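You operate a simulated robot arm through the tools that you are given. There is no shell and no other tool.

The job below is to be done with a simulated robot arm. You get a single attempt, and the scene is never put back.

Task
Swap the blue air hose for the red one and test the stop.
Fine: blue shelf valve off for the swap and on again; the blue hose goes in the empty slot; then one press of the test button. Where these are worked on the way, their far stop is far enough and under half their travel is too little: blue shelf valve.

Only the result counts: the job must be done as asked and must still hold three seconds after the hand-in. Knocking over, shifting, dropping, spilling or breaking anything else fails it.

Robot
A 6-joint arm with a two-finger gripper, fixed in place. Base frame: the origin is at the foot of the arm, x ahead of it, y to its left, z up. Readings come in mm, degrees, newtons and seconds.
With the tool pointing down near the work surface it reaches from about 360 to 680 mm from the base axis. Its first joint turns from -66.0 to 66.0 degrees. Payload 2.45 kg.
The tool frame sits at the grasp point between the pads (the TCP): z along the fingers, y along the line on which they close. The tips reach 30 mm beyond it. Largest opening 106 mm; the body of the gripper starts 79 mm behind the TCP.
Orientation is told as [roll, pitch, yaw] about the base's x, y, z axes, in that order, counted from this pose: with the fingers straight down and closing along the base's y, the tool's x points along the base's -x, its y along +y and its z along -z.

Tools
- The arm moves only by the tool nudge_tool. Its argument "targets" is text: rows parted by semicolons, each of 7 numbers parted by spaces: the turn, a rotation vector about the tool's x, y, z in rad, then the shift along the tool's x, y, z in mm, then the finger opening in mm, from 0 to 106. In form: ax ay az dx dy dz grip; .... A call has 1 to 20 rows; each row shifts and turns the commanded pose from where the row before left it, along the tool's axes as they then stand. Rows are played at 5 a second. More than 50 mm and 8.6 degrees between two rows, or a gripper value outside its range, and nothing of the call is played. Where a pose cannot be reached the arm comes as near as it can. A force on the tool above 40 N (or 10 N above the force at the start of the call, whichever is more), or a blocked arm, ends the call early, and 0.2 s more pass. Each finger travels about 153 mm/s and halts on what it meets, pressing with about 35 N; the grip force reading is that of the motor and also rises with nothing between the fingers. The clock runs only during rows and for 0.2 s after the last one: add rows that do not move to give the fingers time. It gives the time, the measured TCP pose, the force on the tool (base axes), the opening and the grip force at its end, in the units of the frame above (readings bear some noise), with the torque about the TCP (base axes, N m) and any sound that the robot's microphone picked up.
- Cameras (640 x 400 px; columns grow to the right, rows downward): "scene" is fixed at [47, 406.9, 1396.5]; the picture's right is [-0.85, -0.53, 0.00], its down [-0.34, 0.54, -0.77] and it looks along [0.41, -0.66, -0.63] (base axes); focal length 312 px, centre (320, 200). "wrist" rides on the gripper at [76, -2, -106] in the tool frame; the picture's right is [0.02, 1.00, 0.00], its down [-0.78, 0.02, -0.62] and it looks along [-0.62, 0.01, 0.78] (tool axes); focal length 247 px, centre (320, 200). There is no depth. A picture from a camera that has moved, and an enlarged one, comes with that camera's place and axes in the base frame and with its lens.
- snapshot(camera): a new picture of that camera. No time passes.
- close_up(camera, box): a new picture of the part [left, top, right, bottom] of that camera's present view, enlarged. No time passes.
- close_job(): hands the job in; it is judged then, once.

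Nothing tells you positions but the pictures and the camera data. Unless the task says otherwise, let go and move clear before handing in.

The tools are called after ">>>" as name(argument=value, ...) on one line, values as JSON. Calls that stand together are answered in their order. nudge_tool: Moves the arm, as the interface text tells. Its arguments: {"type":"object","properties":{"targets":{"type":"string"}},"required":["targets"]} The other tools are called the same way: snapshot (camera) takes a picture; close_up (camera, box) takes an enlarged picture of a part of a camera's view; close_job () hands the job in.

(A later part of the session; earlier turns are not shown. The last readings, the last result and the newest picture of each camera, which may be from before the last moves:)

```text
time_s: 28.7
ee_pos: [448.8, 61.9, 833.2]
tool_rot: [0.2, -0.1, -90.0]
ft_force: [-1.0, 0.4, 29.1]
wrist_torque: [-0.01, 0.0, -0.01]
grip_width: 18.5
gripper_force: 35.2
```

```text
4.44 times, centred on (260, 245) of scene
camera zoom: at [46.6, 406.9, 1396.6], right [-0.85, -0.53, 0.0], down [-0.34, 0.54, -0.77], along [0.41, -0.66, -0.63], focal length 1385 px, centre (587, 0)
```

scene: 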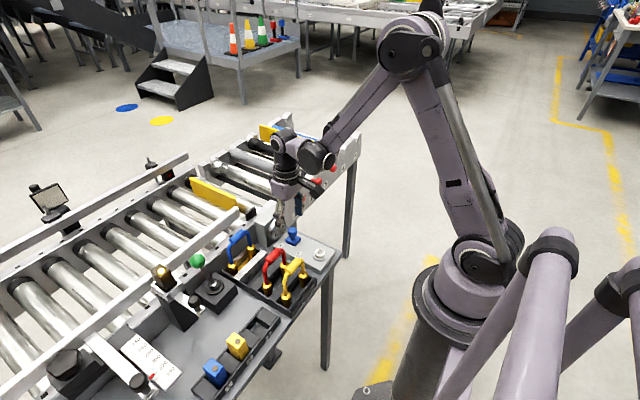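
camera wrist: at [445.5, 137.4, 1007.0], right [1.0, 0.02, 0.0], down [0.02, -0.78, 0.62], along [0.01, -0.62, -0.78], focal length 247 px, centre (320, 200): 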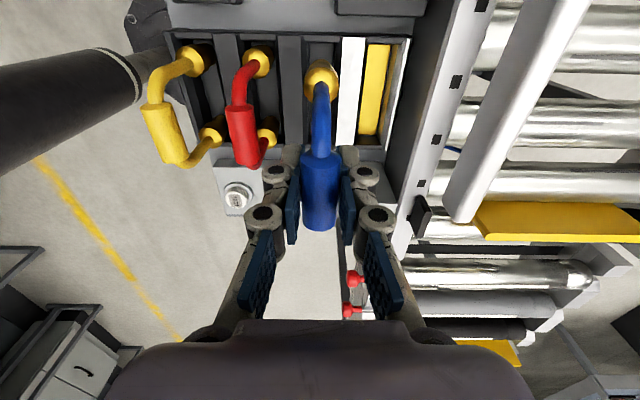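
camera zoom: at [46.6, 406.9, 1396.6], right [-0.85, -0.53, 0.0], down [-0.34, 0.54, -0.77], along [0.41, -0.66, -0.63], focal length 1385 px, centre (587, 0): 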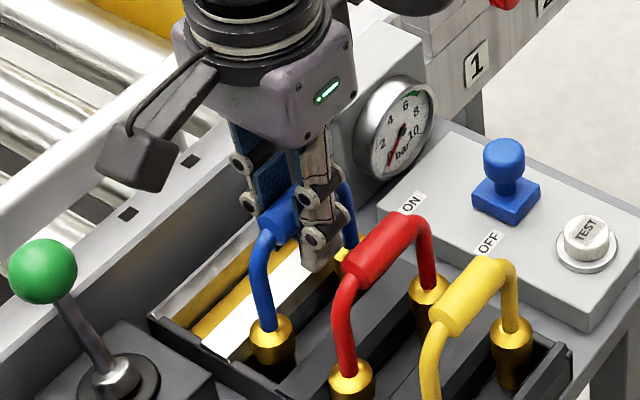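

It's seated: 29 N of contact at the same height as before. I'll relieve the push, open, and rise.

>>> nudge_tool(targets="0 0 0 0 0 -0.8 12; 0 0 0 0 0 0 24; 0 0 0 0 0 0 38; 0 0 0 0 0 0 38; 0 0 0 0 0 -10 38; 0 0 0 0 0 -25 38; 0 0 0 0 0 -30 38; 0 0 0 0 0 0 38")

>>> close_up(camera="scene", box=[200, 200, 320, 290])

>>> snapshot(camera="wrist")

```text
time_s: 30.5
ee_pos: [449.3, 62.8, 899.6]
tool_rot: [0.2, -0.1, -90.0]
ft_force: [0.1, -0.4, 0.5]
wrist_torque: [0.0, -0.02, 0.0]
grip_width: 38.1
gripper_force: 0.0
```

```text
4.44 times, centred on (260, 245) of scene
camera zoom: at [47.0, 406.9, 1396.5], right [-0.85, -0.53, 0.0], down [-0.34, 0.54, -0.77], along [0.41, -0.66, -0.63], focal length 1385 px, centre (587, 0)
```

zoom: 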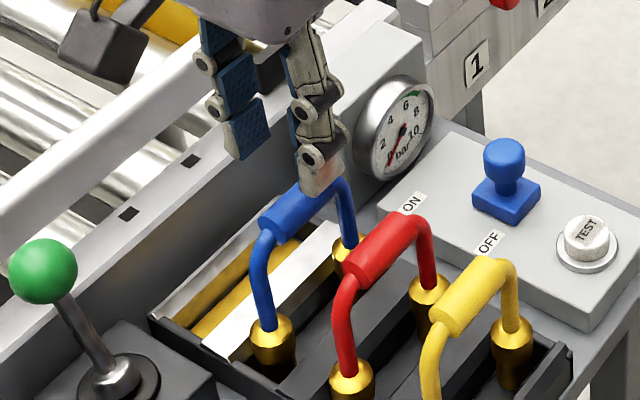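

```text
taken
camera wrist: at [445.9, 139.0, 1004.5], right [1.0, 0.02, 0.0], down [0.02, -0.78, 0.62], along [0.01, -0.62, -0.78], focal length 247 px, centre (320, 200)
```

wrist: 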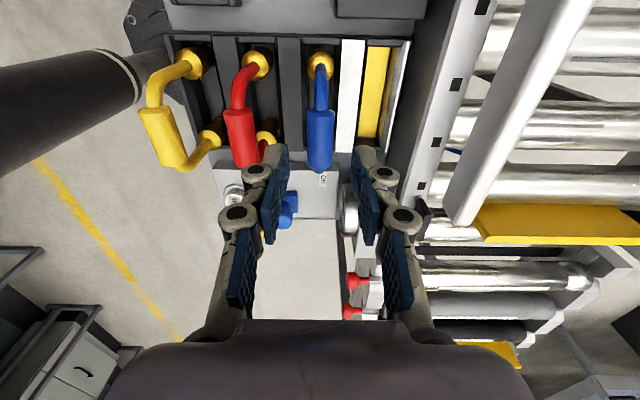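

The blue hose stands in the previously empty slot. Now I'll move over the red handle (x≈391, y≈61).

>>> nudge_tool(targets="0 0 0 0 -20 0 38; 0 0 0 0 -20 0 38; 0 0 0 -0.5 -17 0 38; 0 0 0 0 0 0 38; 0 0 0 0 0 0 38")

>>> snapshot(camera="wrist")

>>> close_up(camera="wrist", box=[230, 20, 410, 190])

>>> close_up(camera="scene", box=[200, 200, 320, 290])

```text
time_s: 31.7
ee_pos: [391.6, 61.6, 898.2]
tool_rot: [0.1, -0.1, -89.9]
ft_force: [-1.1, 1.0, 0.1]
wrist_torque: [0.03, 0.03, 0.03]
grip_width: 38.0
gripper_force: 0.1
```

```text
taken
camera wrist: at [388.7, 137.9, 1003.3], right [1.0, 0.02, 0.0], down [0.01, -0.78, 0.62], along [0.01, -0.62, -0.78], focal length 247 px, centre (320, 200)
```

wrist: 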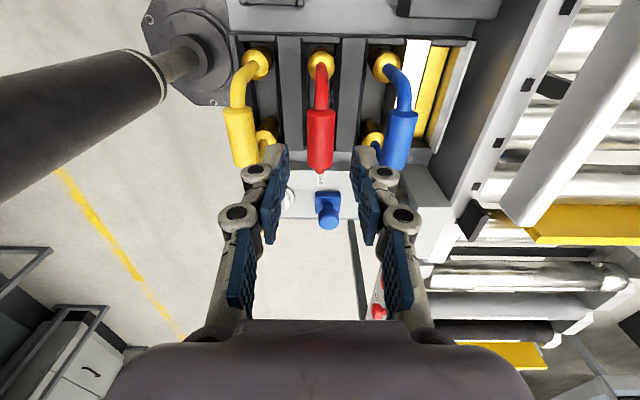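

```text
2.35 times, centred on (320, 105) of wrist
camera zoom: at [388.7, 137.9, 1003.3], right [1.0, 0.02, 0.0], down [0.01, -0.78, 0.62], along [0.01, -0.62, -0.78], focal length 581 px, centre (320, 424)
```

zoom: 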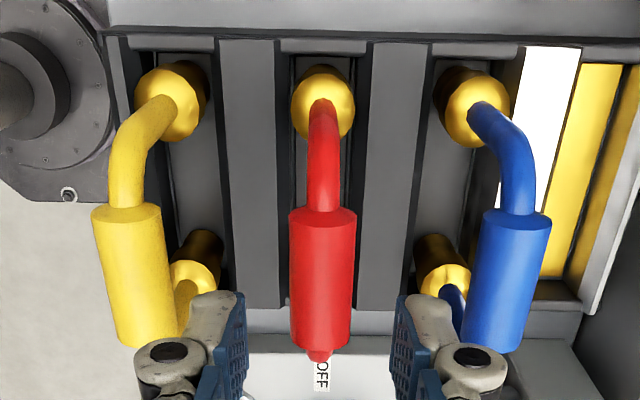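

```text
4.44 times, centred on (260, 245) of scene
camera zoom: at [47.0, 406.9, 1396.5], right [-0.85, -0.53, 0.0], down [-0.34, 0.54, -0.77], along [0.41, -0.66, -0.63], focal length 1385 px, centre (587, 0)
```

zoom: 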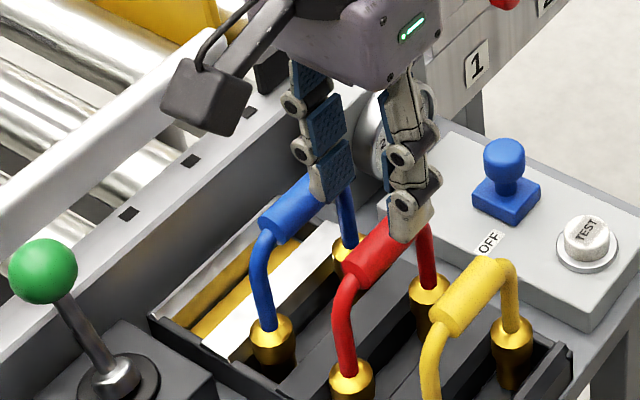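

The gripper is centred over the red handle with clearance to both neighbours. I'll descend.

>>> nudge_tool(targets="0 0 0 0 0 15 38; 0 0 0 0 0 15 38; 0 0 0 0 0 15 38; 0 0 0 0 0 12 38; 0 0 0 0 0 8 38; 0 0 0 0 0 0 38")

>>> snapshot(camera="wrist")

>>> close_up(camera="scene", box=[200, 200, 320, 290])

```text
time_s: 33.1
ee_pos: [391.2, 60.6, 832.6]
tool_rot: [0.0, -0.2, -90.0]
ft_force: [-0.6, 0.8, -0.3]
wrist_torque: [-0.02, 0.01, 0.01]
grip_width: 37.7
gripper_force: 0.1
```

```text
taken
camera wrist: at [388.9, 137.7, 937.1], right [1.0, 0.02, 0.0], down [0.01, -0.78, 0.62], along [0.01, -0.62, -0.78], focal length 247 px, centre (320, 200)
```

wrist: 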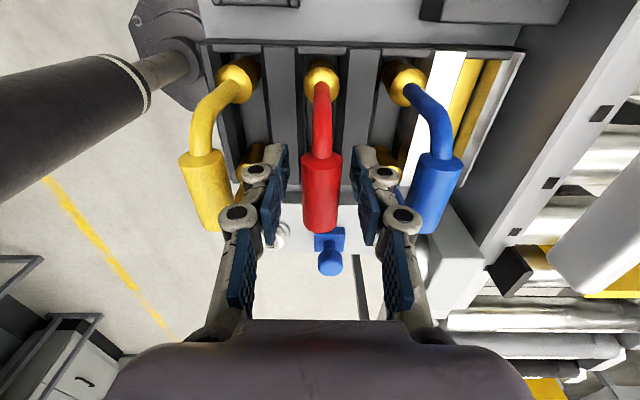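

```text
4.44 times, centred on (260, 245) of scene
camera zoom: at [47.0, 406.9, 1396.5], right [-0.85, -0.53, 0.0], down [-0.34, 0.54, -0.77], along [0.41, -0.66, -0.63], focal length 1385 px, centre (587, 0)
```

zoom: 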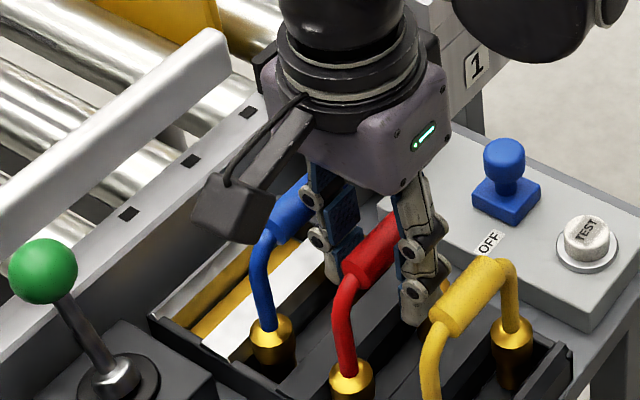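

Neighbours are clear and red is centred. I'll close on the red handle.

>>> nudge_tool(targets="0 0 0 0 0 0 28; 0 0 0 0 0 0 15; 0 0 0 0 0 0 12; 0 0 0 0 0 0 12")

```text
time_s: 34.1
ee_pos: [391.8, 60.6, 833.6]
tool_rot: [0.1, 0.0, -90.0]
ft_force: [-0.1, -0.4, 0.8]
wrist_torque: [-0.02, -0.01, 0.0]
grip_width: 17.8
gripper_force: 35.5
```

I have the red hose gripped at 18 mm without side force. I'll lift it slowly, then higher.

>>> nudge_tool(targets="0 0 0 0 0 -3 12; 0 0 0 0 0 -4 12; 0 0 0 0 0 -5 12; 0 0 0 0 0 -8 12; 0 0 0 0 0 -10 12; 0 0 0 0 0 -10 12; 0 0 0 0 0 -15 12; 0 0 0 0 0 -15 12; 0 0 0 0 0 -20 12; 0 0 0 0 0 -20 12; 0 0 0 0 0 -20 12; 0 0 0 0 0 0 12; 0 0 0 0 0 0 12")

>>> snapshot(camera="scene")

>>> close_up(camera="scene", box=[190, 160, 330, 300])

```text
time_s: 36.9
ee_pos: [391.8, 63.3, 962.5]
tool_rot: [0.1, -0.1, -89.9]
ft_force: [-0.7, -0.3, -1.0]
wrist_torque: [0.0, 0.01, 0.0]
grip_width: 18.1
gripper_force: 35.2
```

```text
taken
```

scene: 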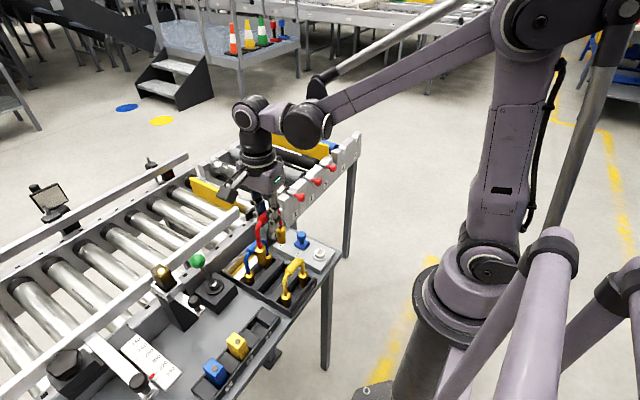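

```text
2.86 times, centred on (260, 230) of scene
camera zoom: at [47.0, 406.9, 1396.5], right [-0.85, -0.53, 0.0], down [-0.34, 0.54, -0.77], along [0.41, -0.66, -0.63], focal length 890 px, centre (491, 114)
```

zoom: 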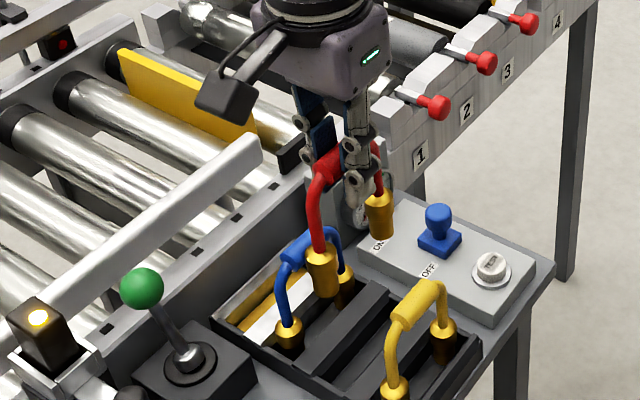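

The red hose is up. Its plugs hang about 110 mm below the TCP, so I'll raise another 40 mm to pass well over the blue hose, then shift +114 mm in x.

>>> nudge_tool(targets="0 0 0 0 0 -20 12; 0 0 0 0 0 -20 12; 0 0 0 0 0 0 12; 0 0 0 0 20 0 12; 0 0 0 0 20 0 12; 0 0 0 0 20 0 12; 0 0 0 0 20 0 12; 0 0 0 0 20 0 12; 0 0 0 0 14 0 12; 0 0 0 0 0 0 12; 0 0 0 0 0 0 12")

>>> snapshot(camera="wrist")

>>> close_up(camera="scene", box=[190, 160, 330, 300])

>>> close_up(camera="wrist", box=[220, 0, 420, 140])

```text
time_s: 39.3
ee_pos: [506.6, 60.3, 1003.8]
tool_rot: [0.1, -0.1, -89.9]
ft_force: [0.8, 0.3, -1.8]
wrist_torque: [-0.01, 0.0, 0.0]
grip_width: 18.3
gripper_force: 35.4
```

```text
taken
camera wrist: at [504.0, 137.4, 1109.2], right [1.0, 0.02, 0.0], down [0.01, -0.78, 0.62], along [0.01, -0.62, -0.78], focal length 247 px, centre (320, 200)
```

wrist: 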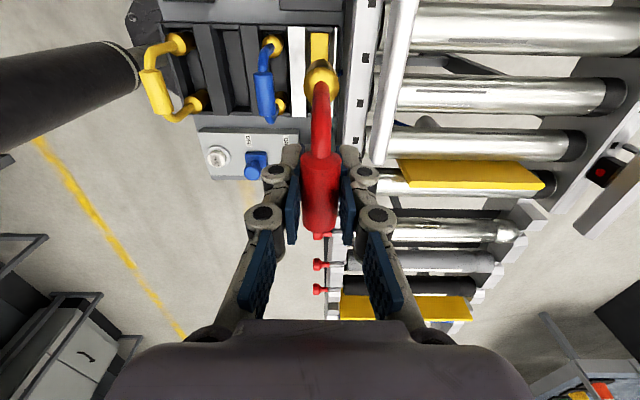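

```text
2.86 times, centred on (260, 230) of scene
camera zoom: at [47.0, 406.9, 1396.5], right [-0.85, -0.53, 0.0], down [-0.34, 0.54, -0.77], along [0.41, -0.66, -0.63], focal length 890 px, centre (491, 114)
```

zoom: 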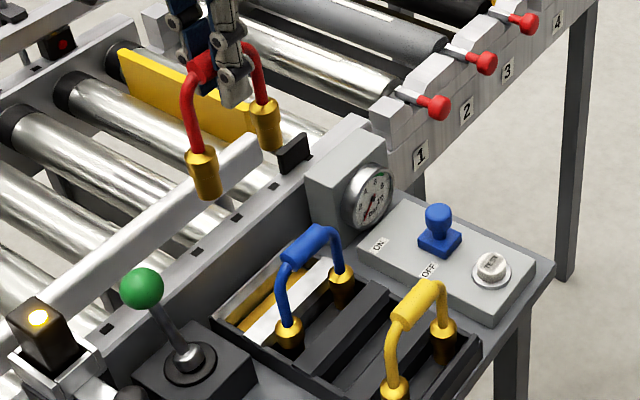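

```text
2.86 times, centred on (320, 70) of wrist
camera zoom: at [504.0, 137.4, 1109.2], right [1.0, 0.02, 0.0], down [0.01, -0.78, 0.62], along [0.01, -0.62, -0.78], focal length 706 px, centre (320, 571)
```

zoom: 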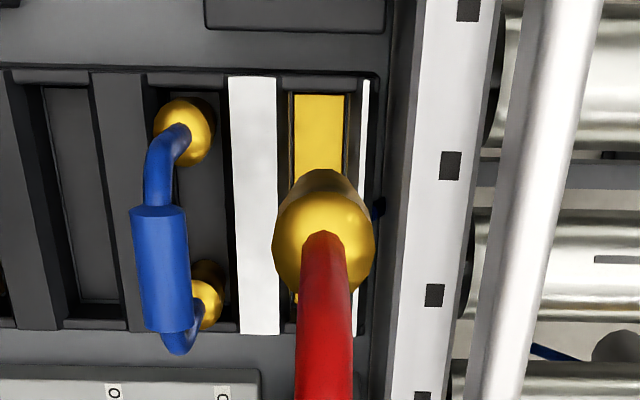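

The hose is over the live slot, about 1 mm too far in +x. I'll correct that and lower partway.

>>> nudge_tool(targets="0 0 0 0.3 -1.1 0 12; 0 0 0 0 0 20 12; 0 0 0 0 0 20 12; 0 0 0 0 0 20 12; 0 0 0 0 0 20 12; 0 0 0 0 0 15 12; 0 0 0 0 0 10 12; 0 0 0 0 0 0 12; 0 0 0 0 0 0 12")

>>> close_up(camera="scene", box=[190, 180, 310, 280])

>>> close_up(camera="wrist", box=[220, 0, 420, 140])

```text
time_s: 41.3
ee_pos: [505.7, 61.9, 896.7]
tool_rot: [0.1, 0.0, -90.1]
ft_force: [0.3, 0.1, -1.4]
wrist_torque: [0.01, 0.02, -0.01]
grip_width: 18.2
gripper_force: 34.9
```

```text
4.00 times, centred on (250, 230) of scene
camera zoom: at [47.0, 406.9, 1396.5], right [-0.85, -0.53, 0.0], down [-0.34, 0.54, -0.77], along [0.41, -0.66, -0.63], focal length 1246 px, centre (600, 80)
```

zoom: 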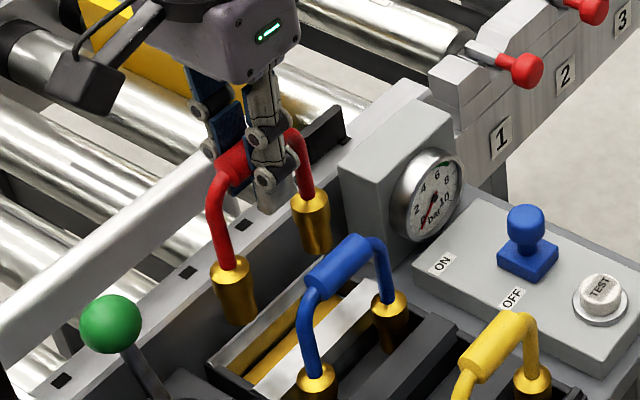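

```text
2.86 times, centred on (320, 70) of wrist
camera zoom: at [502.7, 138.0, 1001.9], right [1.0, 0.02, 0.0], down [0.02, -0.78, 0.62], along [0.01, -0.62, -0.78], focal length 706 px, centre (320, 571)
```

zoom: 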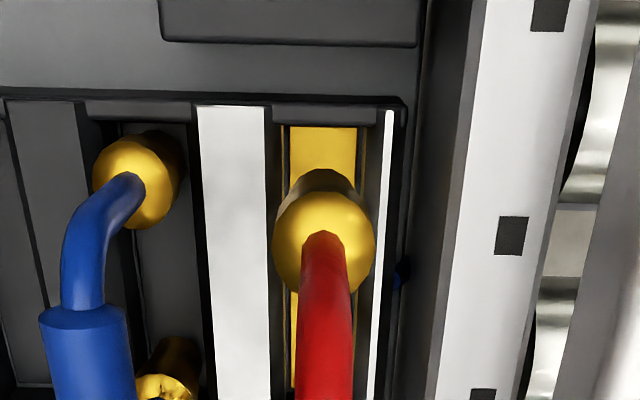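

Aligned (camera x 502.7, y 138.0, the same as when blue sat there). I'll lower further.

>>> nudge_tool(targets="0 0 0 0 0 10 12; 0 0 0 0 0 10 12; 0 0 0 0 0 10 12; 0 0 0 0 0 8 12; 0 0 0 0 0 0 12")

>>> close_up(camera="scene", box=[190, 180, 310, 280])

>>> close_up(camera="wrist", box=[220, 0, 420, 140])

```text
time_s: 42.5
ee_pos: [504.4, 60.4, 860.4]
tool_rot: [0.2, -0.1, -90.0]
ft_force: [0.2, 0.0, -0.4]
wrist_torque: [0.02, -0.01, -0.02]
grip_width: 18.0
gripper_force: 35.0
```

```text
4.00 times, centred on (250, 230) of scene
camera zoom: at [47.0, 406.9, 1396.5], right [-0.85, -0.53, 0.0], down [-0.34, 0.54, -0.77], along [0.41, -0.66, -0.63], focal length 1246 px, centre (600, 80)
```

zoom: 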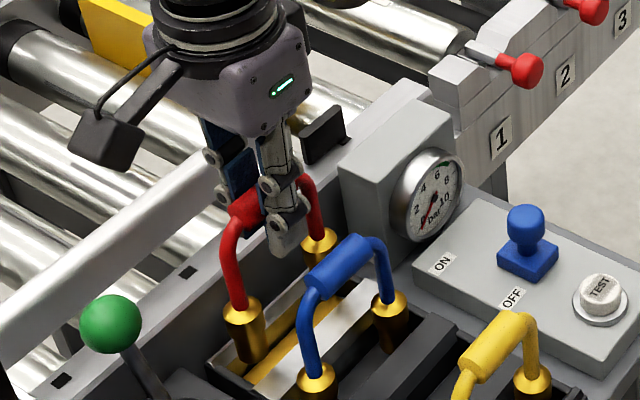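

```text
2.86 times, centred on (320, 70) of wrist
camera zoom: at [501.9, 137.5, 964.9], right [1.0, 0.02, 0.0], down [0.01, -0.78, 0.62], along [0.01, -0.62, -0.78], focal length 706 px, centre (320, 571)
```

zoom: 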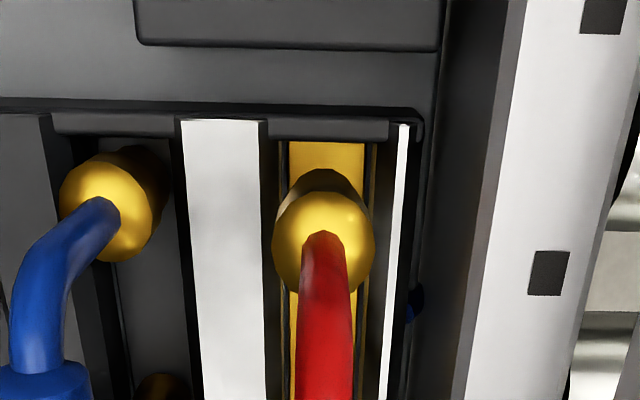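

It drifted about 1 mm in -x on the way down. I'll correct that and lower the last part in small steps.

>>> nudge_tool(targets="0 0 0 0.4 1 0 12; 0 0 0 0 0 5 12; 0 0 0 0 0 5 12; 0 0 0 0 0 5 12; 0 0 0 0 0 4 12; 0 0 0 0 0 3 12; 0 0 0 0 0 0 12; 0 0 0 0 0 0 12")

>>> close_up(camera="wrist", box=[220, 0, 420, 140])

```text
time_s: 44.3
ee_pos: [505.3, 63.0, 838.6]
tool_rot: [0.0, -0.2, -90.0]
ft_force: [0.4, -0.7, -1.5]
wrist_torque: [0.02, 0.0, -0.01]
grip_width: 17.9
gripper_force: 34.9
```

```text
2.86 times, centred on (320, 70) of wrist
camera zoom: at [502.3, 138.6, 943.0], right [1.0, 0.02, 0.0], down [0.01, -0.78, 0.62], along [0.01, -0.62, -0.78], focal length 706 px, centre (320, 571)
```

zoom: 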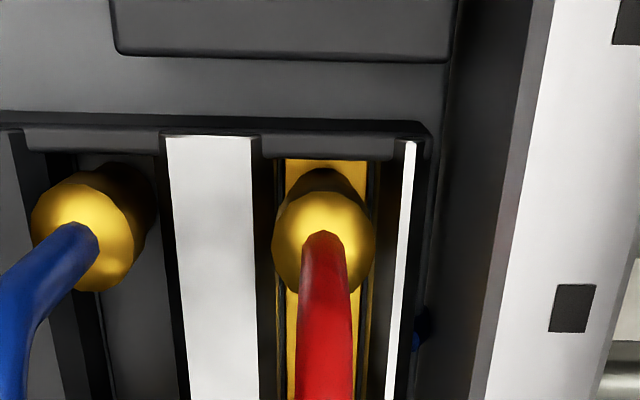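

About 5 mm remains. I'll trim y slightly and ease down to contact.

>>> nudge_tool(targets="0 0 0 -0.8 0.4 1 12; 0 0 0 0 0 1 12; 0 0 0 0 0 1 12; 0 0 0 0 0 1 12; 0 0 0 0 0 0 12")

```text
time_s: 45.5
ee_pos: [505.6, 61.9, 834.2]
tool_rot: [0.2, -0.1, -90.0]
ft_force: [0.4, 0.9, -0.4]
wrist_torque: [0.03, -0.01, -0.01]
grip_width: 18.1
gripper_force: 35.4
```

>>> nudge_tool(targets="0 0 0 0 0 0.7 12; 0 0 0 0 0 0.7 12; 0 0 0 0 0 0 12")

>>> close_up(camera="wrist", box=[220, 0, 420, 140])

>>> close_up(camera="scene", box=[190, 180, 310, 280])

```text
time_s: 46.3
ee_pos: [506.4, 60.3, 832.2]
tool_rot: [0.1, 0.0, -89.9]
ft_force: [-0.2, 0.3, 2.1]
wrist_torque: [0.01, -0.01, -0.02]
grip_width: 18.1
gripper_force: 34.5
```

```text
2.86 times, centred on (320, 70) of wrist
camera zoom: at [503.6, 137.2, 937.2], right [1.0, 0.02, 0.0], down [0.01, -0.78, 0.62], along [0.01, -0.62, -0.78], focal length 706 px, centre (320, 571)
```

zoom: 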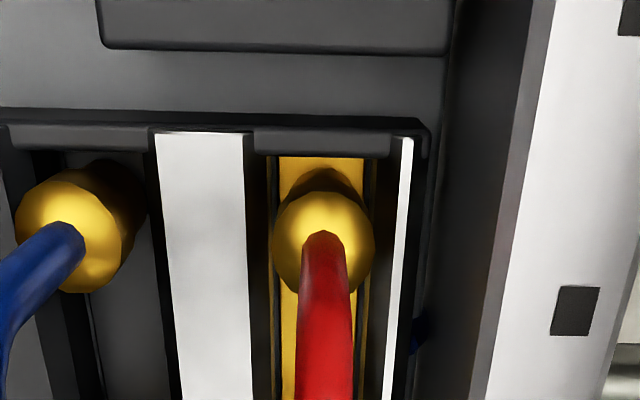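

```text
4.00 times, centred on (250, 230) of scene
camera zoom: at [47.0, 406.9, 1396.6], right [-0.85, -0.53, 0.0], down [-0.34, 0.54, -0.77], along [0.41, -0.66, -0.63], focal length 1246 px, centre (600, 80)
```

zoom: 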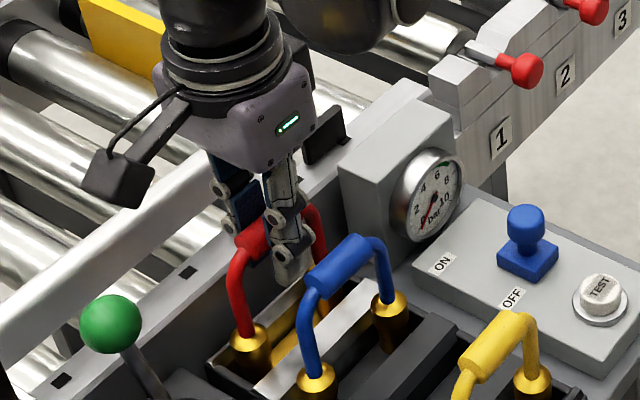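

Contact is starting at 2 N. I'll press lightly to make sure it seats.

>>> nudge_tool(targets="0 0 0 0 -0.3 0.6 12; 0 0 0 0 0 0.4 12; 0 0 0 0 0 0 12")

```text
time_s: 47.1
ee_pos: [505.6, 60.4, 832.6]
tool_rot: [0.1, 0.0, -90.1]
ft_force: [2.7, 0.3, 23.8]
wrist_torque: [-0.04, -0.12, -0.01]
grip_width: 18.8
gripper_force: 35.3
```

It's seated at 24 N. I'll relieve, release and rise.

>>> nudge_tool(targets="0 0 0 0 0 -0.9 12; 0 0 0 0 0 0 24; 0 0 0 0 0 0 38; 0 0 0 0 0 0 38; 0 0 0 0 0 -10 38; 0 0 0 0 0 -25 38; 0 0 0 0 0 -35 38; 0 0 0 0 0 -40 38; 0 0 0 0 0 0 38")

>>> close_up(camera="scene", box=[190, 180, 350, 300])

>>> snapshot(camera="wrist")

>>> close_up(camera="wrist", box=[200, 20, 400, 160])

```text
time_s: 49.1
ee_pos: [505.3, 62.1, 942.1]
tool_rot: [0.1, -0.2, -90.0]
ft_force: [0.2, -0.7, -0.4]
wrist_torque: [0.0, 0.01, -0.01]
grip_width: 38.0
gripper_force: 0.1
```

```text
3.33 times, centred on (270, 240) of scene
camera zoom: at [47.0, 406.9, 1396.5], right [-0.85, -0.53, 0.0], down [-0.34, 0.54, -0.77], along [0.41, -0.66, -0.63], focal length 1039 px, centre (487, 67)
```

zoom: 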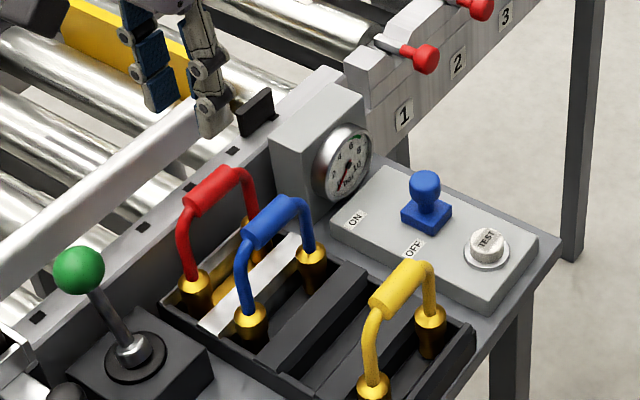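

```text
taken
camera wrist: at [502.9, 139.2, 1046.0], right [1.0, 0.02, 0.0], down [0.01, -0.78, 0.62], along [0.01, -0.62, -0.78], focal length 247 px, centre (320, 200)
```

wrist: 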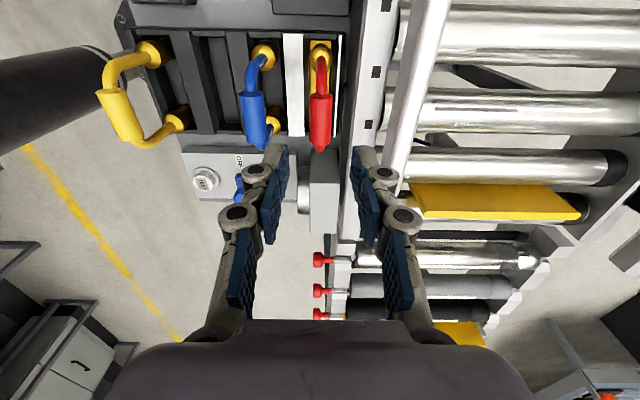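

```text
2.86 times, centred on (300, 90) of wrist
camera zoom: at [502.9, 139.2, 1046.0], right [1.0, 0.02, 0.0], down [0.01, -0.78, 0.62], along [0.01, -0.62, -0.78], focal length 706 px, centre (377, 514)
```

zoom: 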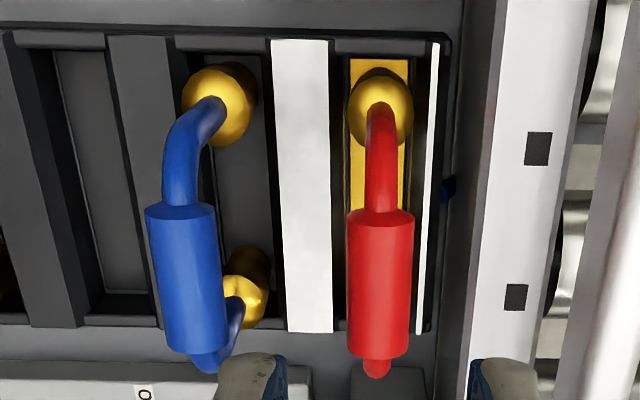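

Red is in the live slot, blue is in the former empty slot, and the gauge is still 0. Next I'll turn the gripper back and go above the valve knob at OFF.

>>> nudge_tool(targets="0 0 -0.1428 0 0 -1 50; 0 0 -0.1428 0 0 0 50; 0 0 -0.1428 0 0 0 50; 0 0 -0.1428 0 0 0 50; 0 0 -0.1428 0 0 0 50; 0 0 -0.1428 0 0 0 50; 0 0 -0.1428 0 0 0 50; 0 0 -0.1428 0 0 0 50; 0 0 -0.1428 0 0 0 50; 0 0 -0.1428 0 0 0 50; 0 0 -0.1428 0 0 0 50; 0 0 0 20 -26 4 60; 0 0 0 20 -27 4 60; 0 0 0 20 -27 8 60; 0 0 0 20 -27 10 60; 0 0 0 21 -27 14 60; 0 0 0 0 0 0 60; 0 0 0 0 0 0 60")

>>> snapshot(camera="wrist")

>>> close_up(camera="wrist", box=[250, 40, 400, 160])

```text
time_s: 52.9
ee_pos: [405.6, -72.1, 904.5]
tool_rot: [-0.1, -0.1, -0.1]
ft_force: [0.3, 0.4, 0.1]
wrist_torque: [0.03, 0.02, 0.0]
grip_width: 60.2
gripper_force: 0.0
```

```text
taken
camera wrist: at [326.5, -73.1, 1008.9], right [-0.02, 1.0, 0.0], down [0.78, 0.02, 0.62], along [0.62, 0.01, -0.78], focal length 247 px, centre (320, 200)
```

wrist: 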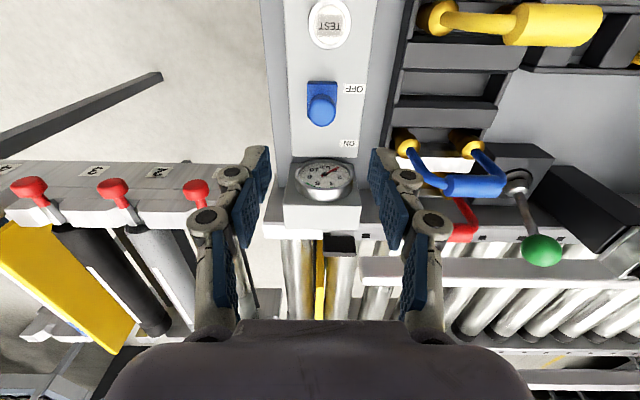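

```text
3.33 times, centred on (325, 100) of wrist
camera zoom: at [326.5, -73.1, 1008.9], right [-0.02, 1.0, 0.0], down [0.78, 0.02, 0.62], along [0.62, 0.01, -0.78], focal length 823 px, centre (303, 533)
```

zoom: 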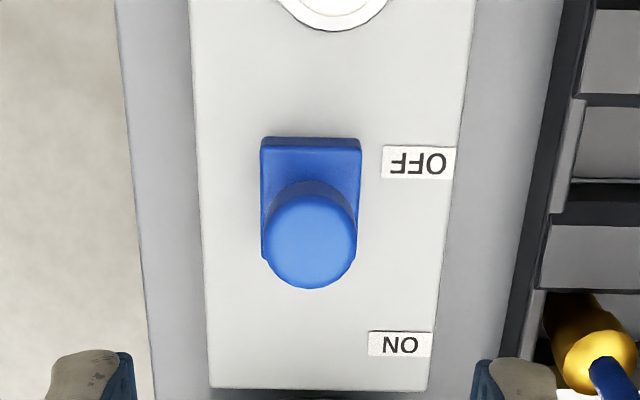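

The knob is directly below at (403, -70). I'll descend and grip it as before.

>>> nudge_tool(targets="0 0 0 0 1.5 25 60; 0 0 0 0 0 25 60; 0 0 0 0 0 25 60; 0 0 0 0 0 22 60; 0 0 0 0 0 12 60; 0 0 0 0 0 9 60; 0 0 0 0 0 0 60")

>>> snapshot(camera="wrist")

```text
time_s: 54.5
ee_pos: [404.9, -72.6, 786.6]
tool_rot: [0.0, -0.1, -0.1]
ft_force: [1.1, -0.7, 0.2]
wrist_torque: [-0.02, -0.01, 0.0]
grip_width: 59.7
gripper_force: 0.0
```

```text
taken
camera wrist: at [327.4, -74.6, 890.3], right [-0.02, 1.0, 0.0], down [0.78, 0.02, 0.62], along [0.62, 0.01, -0.78], focal length 247 px, centre (320, 200)
```

wrist: 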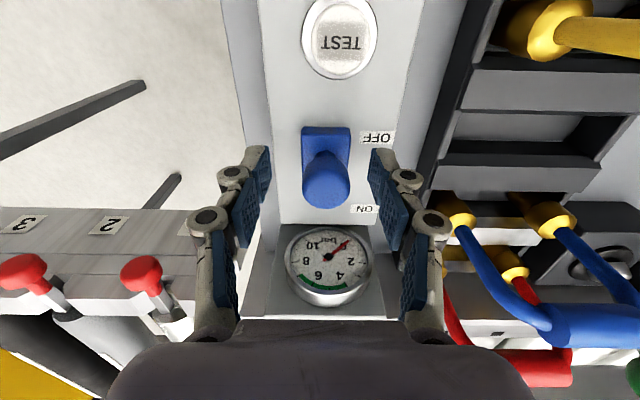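

The knob is about 2.5 mm to +y of centre. I'll trim and then close.

>>> nudge_tool(targets="0 0 0 0 2.5 0 60; 0 0 0 0 0 0 44; 0 0 0 0 0 0 20; 0 0 0 0 0 0 20; 0 0 0 0 0 0 20")

>>> close_up(camera="wrist", box=[240, 80, 400, 280])

```text
time_s: 55.7
ee_pos: [405.3, -70.1, 785.7]
tool_rot: [-0.1, -0.2, 0.0]
ft_force: [0.6, 3.7, 6.1]
wrist_torque: [0.05, -0.06, 0.0]
grip_width: 24.3
gripper_force: 45.0
```

```text
2.00 times, centred on (320, 180) of wrist
camera zoom: at [327.4, -71.6, 890.5], right [-0.02, 1.0, 0.0], down [0.78, 0.02, 0.62], along [0.62, 0.01, -0.78], focal length 494 px, centre (320, 240)
```

zoom: 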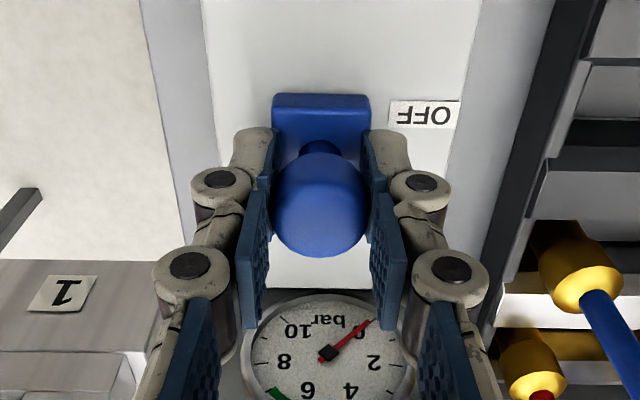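

Good grip. I'll slide toward ON (+x) in 1.5 mm steps.

>>> nudge_tool(targets="0 0 0 -1.5 0 0 20; 0 0 0 -1.5 0 0 20; 0 0 0 -1.5 0 0 20; 0 0 0 -1.5 0 0 20; 0 0 0 -1.5 0 0 20; 0 0 0 -1.5 0 0 20; 0 0 0 -1.5 0 0 20; 0 0 0 -1.5 0 0 20; 0 0 0 -1.5 0 0 20; 0 0 0 -1.5 0 0 20; 0 0 0 0 0 0 20")

>>> close_up(camera="wrist", box=[240, 80, 400, 280])

```text
time_s: 58.1
ee_pos: [419.8, -70.1, 786.1]
tool_rot: [-0.2, -0.2, -0.1]
ft_force: [-0.1, -11.1, -22.2]
wrist_torque: [-0.1, 0.28, -0.04]
grip_width: 24.3
gripper_force: 44.5
```

```text
2.00 times, centred on (320, 180) of wrist
camera zoom: at [342.9, -71.2, 890.8], right [-0.02, 1.0, 0.0], down [0.78, 0.02, 0.62], along [0.62, 0.01, -0.78], focal length 494 px, centre (320, 240)
```

zoom: 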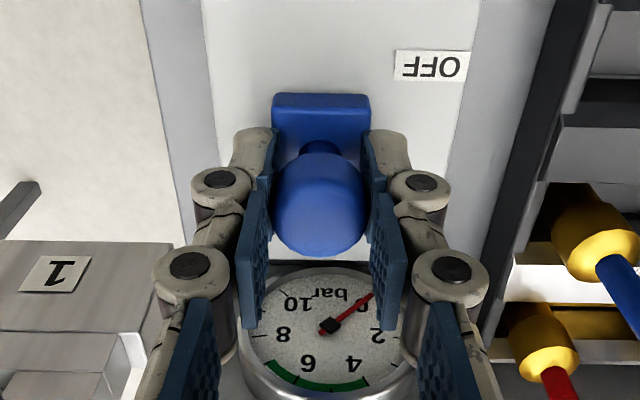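

Moving, with a slight vertical and lateral strain that I'll trim out. Continuing to the ON stop.

>>> nudge_tool(targets="0 0 0 -1 -0.4 0.5 20; 0 0 0 -1.5 0 0 20; 0 0 0 -1.5 0 0 20; 0 0 0 -1.5 0 0 20; 0 0 0 -1.5 0 0 20; 0 0 0 -1.5 0 0 20; 0 0 0 0 0 0 20")

>>> close_up(camera="wrist", box=[240, 80, 400, 280])

```text
time_s: 59.7
ee_pos: [428.0, -69.8, 784.9]
tool_rot: [-0.1, -0.2, 0.0]
ft_force: [-1.9, -7.4, 30.3]
wrist_torque: [-0.03, 0.03, 0.05]
grip_width: 24.0
gripper_force: 44.8
```

```text
2.00 times, centred on (320, 180) of wrist
camera zoom: at [350.5, -71.5, 890.3], right [-0.02, 1.0, 0.0], down [0.78, 0.02, 0.62], along [0.62, 0.01, -0.78], focal length 494 px, centre (320, 240)
```

zoom: 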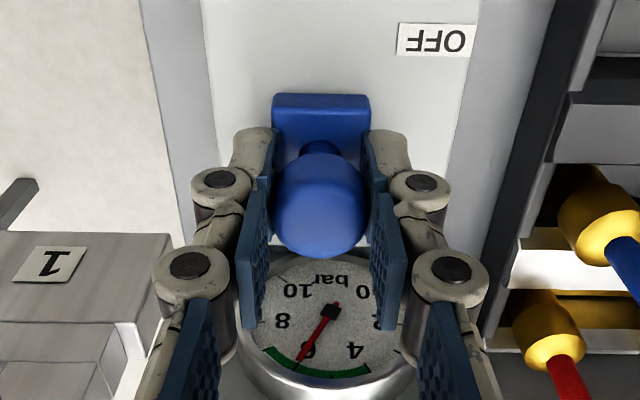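

The gauge is back at 6 bar. I'll push on to the ON stop, about 6 mm more, and relieve the vertical strain.

>>> nudge_tool(targets="0 0 0 0 0 -0.6 20; 0 0 0 -1.5 0 0 20; 0 0 0 -1.5 0 0 20; 0 0 0 -1.5 0 0 20; 0 0 0 -1.5 0 0 20; 0 0 0 -1 0 0 20; 0 0 0 0 0 0 20")

>>> close_up(camera="wrist", box=[240, 80, 400, 280])

```text
time_s: 61.3
ee_pos: [434.0, -69.8, 785.4]
tool_rot: [-0.1, -0.1, -0.1]
ft_force: [-4.8, -13.3, 0.3]
wrist_torque: [0.07, -0.31, 0.06]
grip_width: 23.9
gripper_force: 44.7
```

```text
2.00 times, centred on (320, 180) of wrist
camera zoom: at [357.6, -71.2, 890.4], right [-0.02, 1.0, 0.0], down [0.78, 0.02, 0.62], along [0.62, 0.01, -0.78], focal length 494 px, centre (320, 240)
```

zoom: 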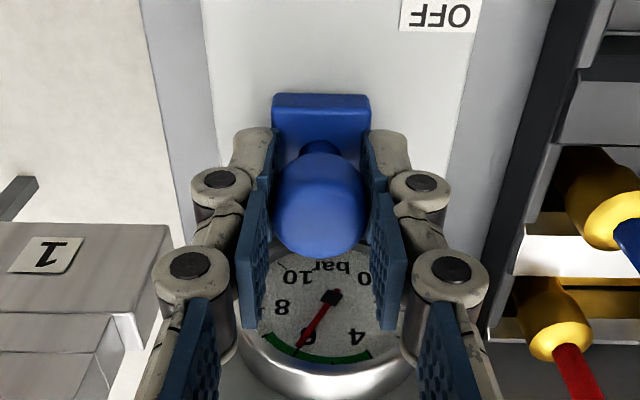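

It's at the original ON position. One more gentle push to confirm the stop.

>>> nudge_tool(targets="0 0 0 -1 -0.4 0 20; 0 0 0 -1 0 0 20; 0 0 0 -1 0 0 20; 0 0 0 0 0 0 20")

```text
time_s: 62.3
ee_pos: [435.4, -70.6, 785.9]
tool_rot: [-0.1, 0.3, -0.1]
ft_force: [-28.9, -8.4, -2.2]
wrist_torque: [-0.01, -0.56, -0.02]
grip_width: 24.2
gripper_force: 45.1
```

It's firmly at the ON stop (29 N). I'll relieve, release and rise.

>>> nudge_tool(targets="0 0 0 2 0 0 20; 0 0 0 0 0 0 36; 0 0 0 0 0 0 60; 0 0 0 0 0 0 60; 0 0 0 0 0 -20 60; 0 0 0 0 0 -35 60; 0 0 0 0 0 -35 60; 0 0 0 0 0 0 60")

>>> snapshot(camera="wrist")

>>> close_up(camera="wrist", box=[240, 40, 420, 220])

>>> close_up(camera="scene", box=[190, 180, 350, 300])

```text
time_s: 64.1
ee_pos: [435.3, -72.7, 876.2]
tool_rot: [-0.1, -0.1, -0.1]
ft_force: [-0.2, 0.7, 0.8]
wrist_torque: [-0.04, -0.02, -0.02]
grip_width: 60.4
gripper_force: 0.1
```

```text
taken
camera wrist: at [356.8, -74.1, 980.4], right [-0.02, 1.0, 0.0], down [0.78, 0.02, 0.62], along [0.62, 0.01, -0.78], focal length 247 px, centre (320, 200)
```

wrist: 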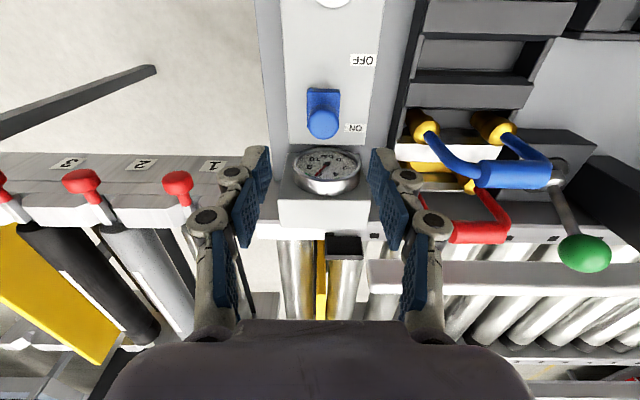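

```text
2.22 times, centred on (330, 130) of wrist
camera zoom: at [356.8, -74.1, 980.4], right [-0.02, 1.0, 0.0], down [0.78, 0.02, 0.62], along [0.62, 0.01, -0.78], focal length 549 px, centre (298, 356)
```

zoom: 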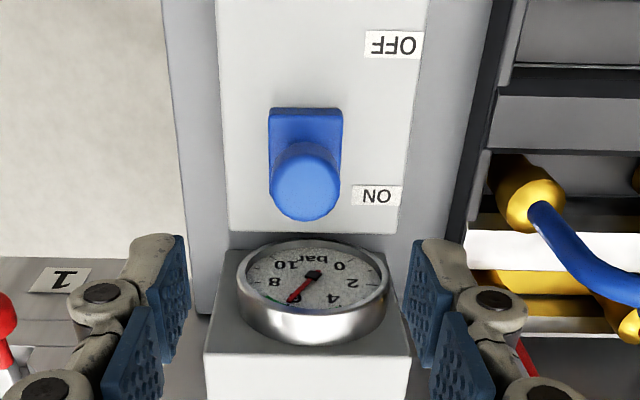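

```text
3.33 times, centred on (270, 240) of scene
camera zoom: at [47.0, 406.9, 1396.5], right [-0.85, -0.53, 0.0], down [-0.34, 0.54, -0.77], along [0.41, -0.66, -0.63], focal length 1039 px, centre (487, 67)
```

zoom: 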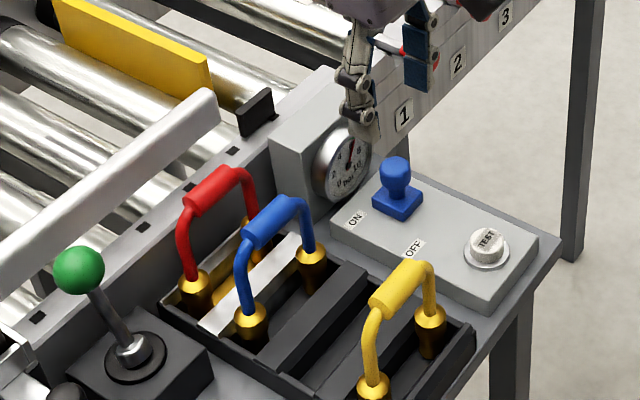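

The valve is ON at 6 bar. Next is the TEST button, near (340.5, -65.5, top ≈748). I'll close the fingers, move over it and see whether it's reachable straight down.

>>> nudge_tool(targets="0 0 0 24 2 6 40; 0 0 0 24 2 6 20; 0 0 0 24 2 6 0; 0 0 0 22 1 8 0; 0 0 0 0 0 0 0; 0 0 0 0 0 0 0")

>>> snapshot(camera="wrist")

>>> close_up(camera="scene", box=[250, 180, 370, 290])

```text
time_s: 65.5
ee_pos: [341.2, -63.1, 849.1]
tool_rot: [-0.1, -0.2, -0.1]
ft_force: [-0.4, 0.3, 0.4]
wrist_torque: [-0.02, 0.02, 0.04]
grip_width: 0.0
gripper_force: 28.9
```

```text
taken
camera wrist: at [263.6, -65.1, 954.0], right [-0.02, 1.0, 0.0], down [0.78, 0.02, 0.62], along [0.62, 0.01, -0.78], focal length 247 px, centre (320, 200)
```

wrist: 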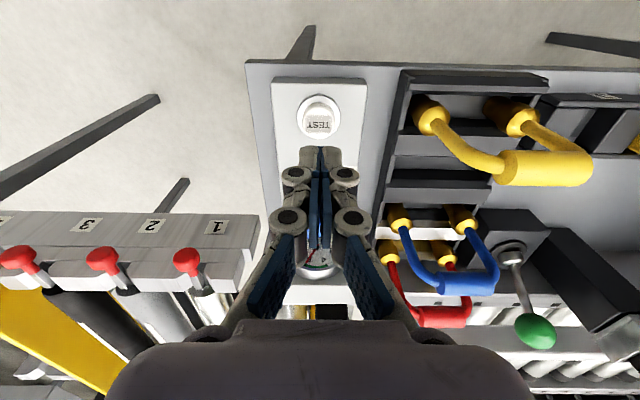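

```text
3.64 times, centred on (310, 235) of scene
camera zoom: at [47.0, 406.9, 1396.5], right [-0.85, -0.53, 0.0], down [-0.34, 0.54, -0.77], along [0.41, -0.66, -0.63], focal length 1133 px, centre (356, 73)
```

zoom: 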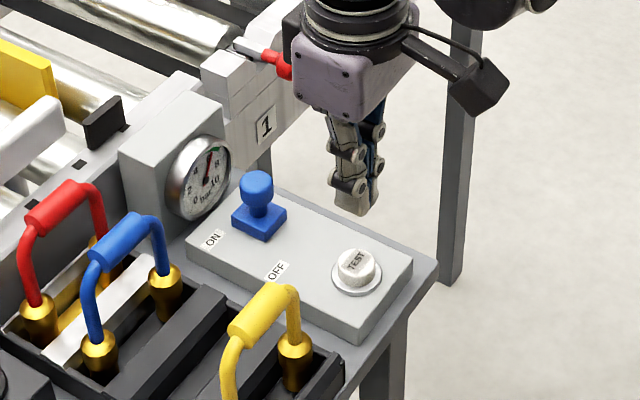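

This position is reachable. I'll zoom in on the button for the final alignment.

>>> close_up(camera="wrist", box=[270, 70, 370, 150])

>>> close_up(camera="scene", box=[290, 215, 350, 270])

```text
5.00 times, centred on (320, 110) of wrist
camera zoom: at [263.6, -65.1, 954.0], right [-0.02, 1.0, 0.0], down [0.78, 0.02, 0.62], along [0.62, 0.01, -0.78], focal length 1235 px, centre (320, 650)
```

zoom: 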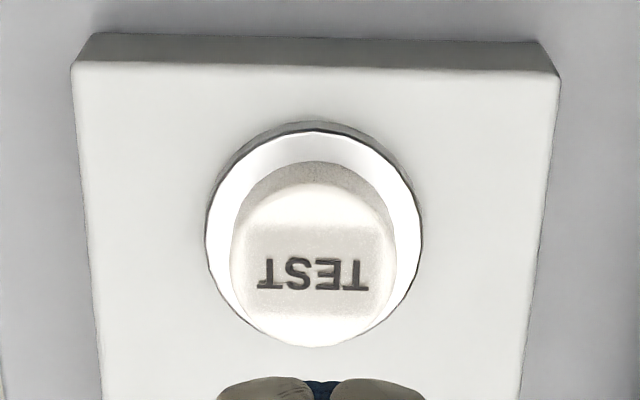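

```text
7.27 times, centred on (320, 242) of scene
camera zoom: at [47.0, 406.9, 1396.5], right [-0.85, -0.53, 0.0], down [-0.34, 0.54, -0.77], along [0.41, -0.66, -0.63], focal length 2266 px, centre (320, -109)
```

zoom: 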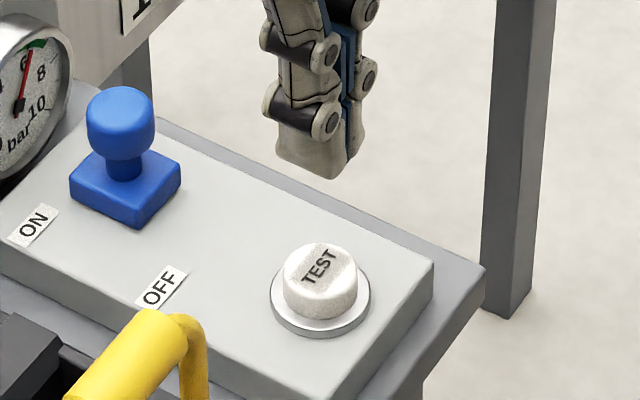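

The button cap's top is centred near (341, -65.5, 755). I'll shift -2.4 mm in y, descend to just above it and check.

>>> nudge_tool(targets="0 0 0 0 -2.4 0 0; 0 0 0 0 0 15 0; 0 0 0 0 0 15 0; 0 0 0 0 0 12 0; 0 0 0 0 0 10 0; 0 0 0 0 0 0 0; 0 0 0 0 0 0 0")

>>> close_up(camera="scene", box=[290, 205, 350, 270])

>>> snapshot(camera="wrist")

```text
time_s: 67.1
ee_pos: [342.9, -66.8, 797.6]
tool_rot: [-0.1, -0.1, -0.1]
ft_force: [-0.1, 0.2, -0.2]
wrist_torque: [0.03, -0.01, -0.01]
grip_width: 0.0
gripper_force: 28.9
```

```text
6.15 times, centred on (320, 238) of scene
camera zoom: at [47.0, 406.9, 1396.5], right [-0.85, -0.53, 0.0], down [-0.34, 0.54, -0.77], along [0.41, -0.66, -0.63], focal length 1917 px, centre (320, -31)
```

zoom: 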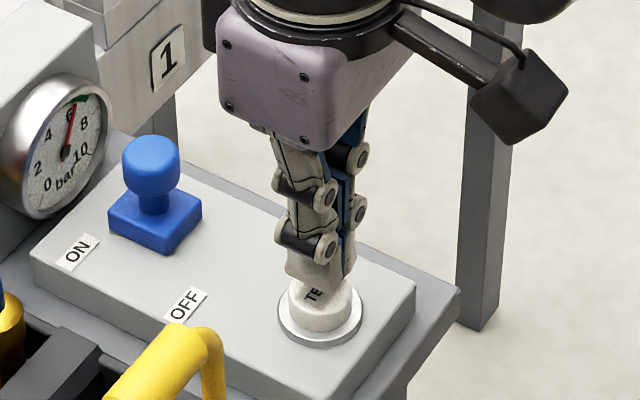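

```text
taken
camera wrist: at [264.4, -67.1, 902.5], right [-0.02, 1.0, 0.0], down [0.78, 0.02, 0.62], along [0.62, 0.01, -0.78], focal length 247 px, centre (320, 200)
```

wrist: 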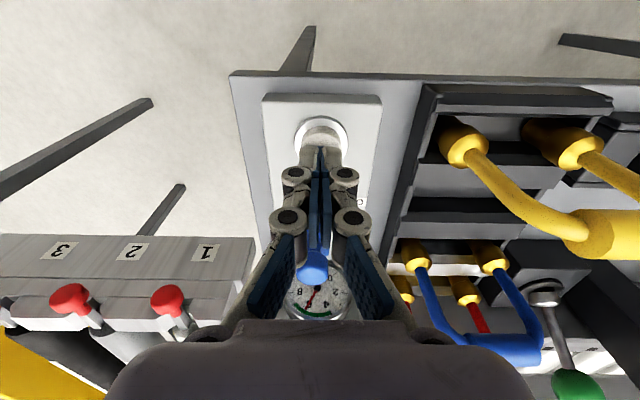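

The fingertip is right over the cap. I'll press straight down in small steps in one motion, letting the force limit stop it at the bottom.

>>> nudge_tool(targets="0 0 0 0 0.5 2 0; 0 0 0 0 0 2 0; 0 0 0 0 0 2 0; 0 0 0 0 0 2 0; 0 0 0 0 0 1 0; 0 0 0 0 0 1 0; 0 0 0 0 0 1 0; 0 0 0 0 0 1 0; 0 0 0 0 0 1 0; 0 0 0 0 0 1 0; 0 0 0 0 0 1 0; 0 0 0 0 0 1 0")

```text
time_s: 69.7
ee_pos: [344.4, -66.0, 786.1]
tool_rot: [-0.1, 0.0, 0.0]
ft_force: [-0.4, -0.6, 1.2]
wrist_torque: [0.0, 0.01, -0.01]
grip_width: 5.9
gripper_force: 28.4
out of reach, approached as far as the arm can: row 11
```

The arm reports its reach limit here, and the grip reads 5.9 mm. I'll look before doing anything else.

>>> close_up(camera="scene", box=[290, 205, 350, 270])

>>> close_up(camera="wrist", box=[250, 90, 390, 190])

>>> snapshot(camera="scene")

```text
6.15 times, centred on (320, 238) of scene
camera zoom: at [47.0, 406.9, 1396.6], right [-0.85, -0.53, 0.0], down [-0.34, 0.54, -0.77], along [0.41, -0.66, -0.63], focal length 1917 px, centre (320, -31)
```

zoom: 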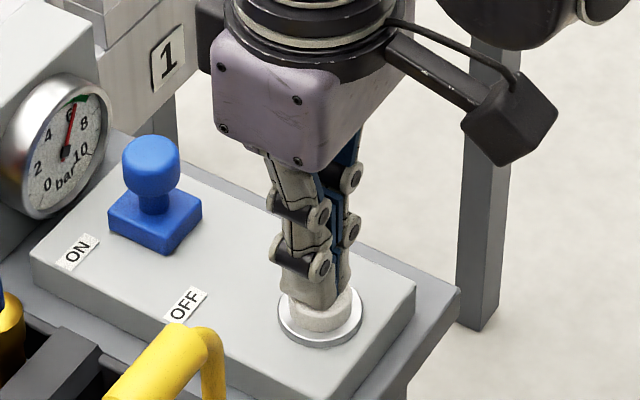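

```text
4.00 times, centred on (320, 140) of wrist
camera zoom: at [267.2, -66.7, 890.2], right [-0.02, 1.0, 0.0], down [0.78, 0.02, 0.62], along [0.62, 0.01, -0.78], focal length 988 px, centre (320, 440)
```

zoom: 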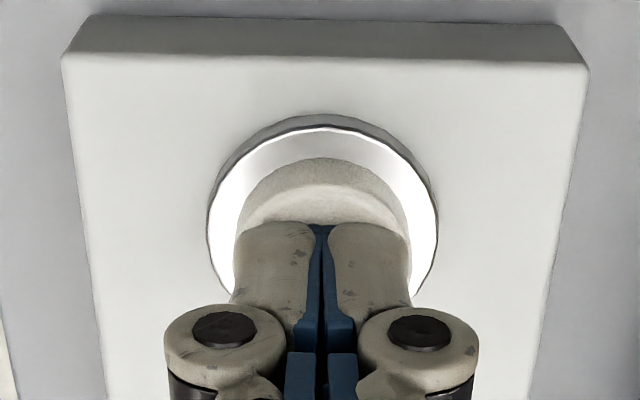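

```text
taken
```

scene: 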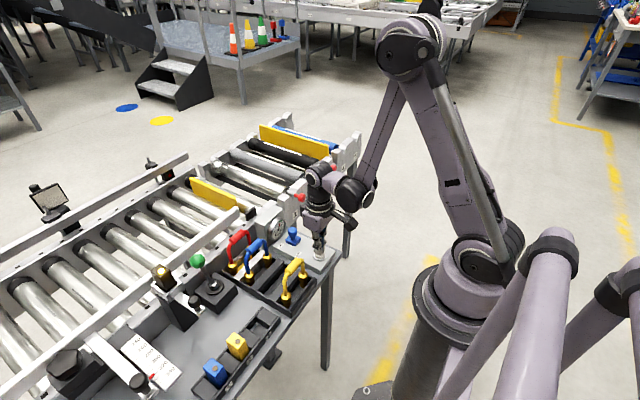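

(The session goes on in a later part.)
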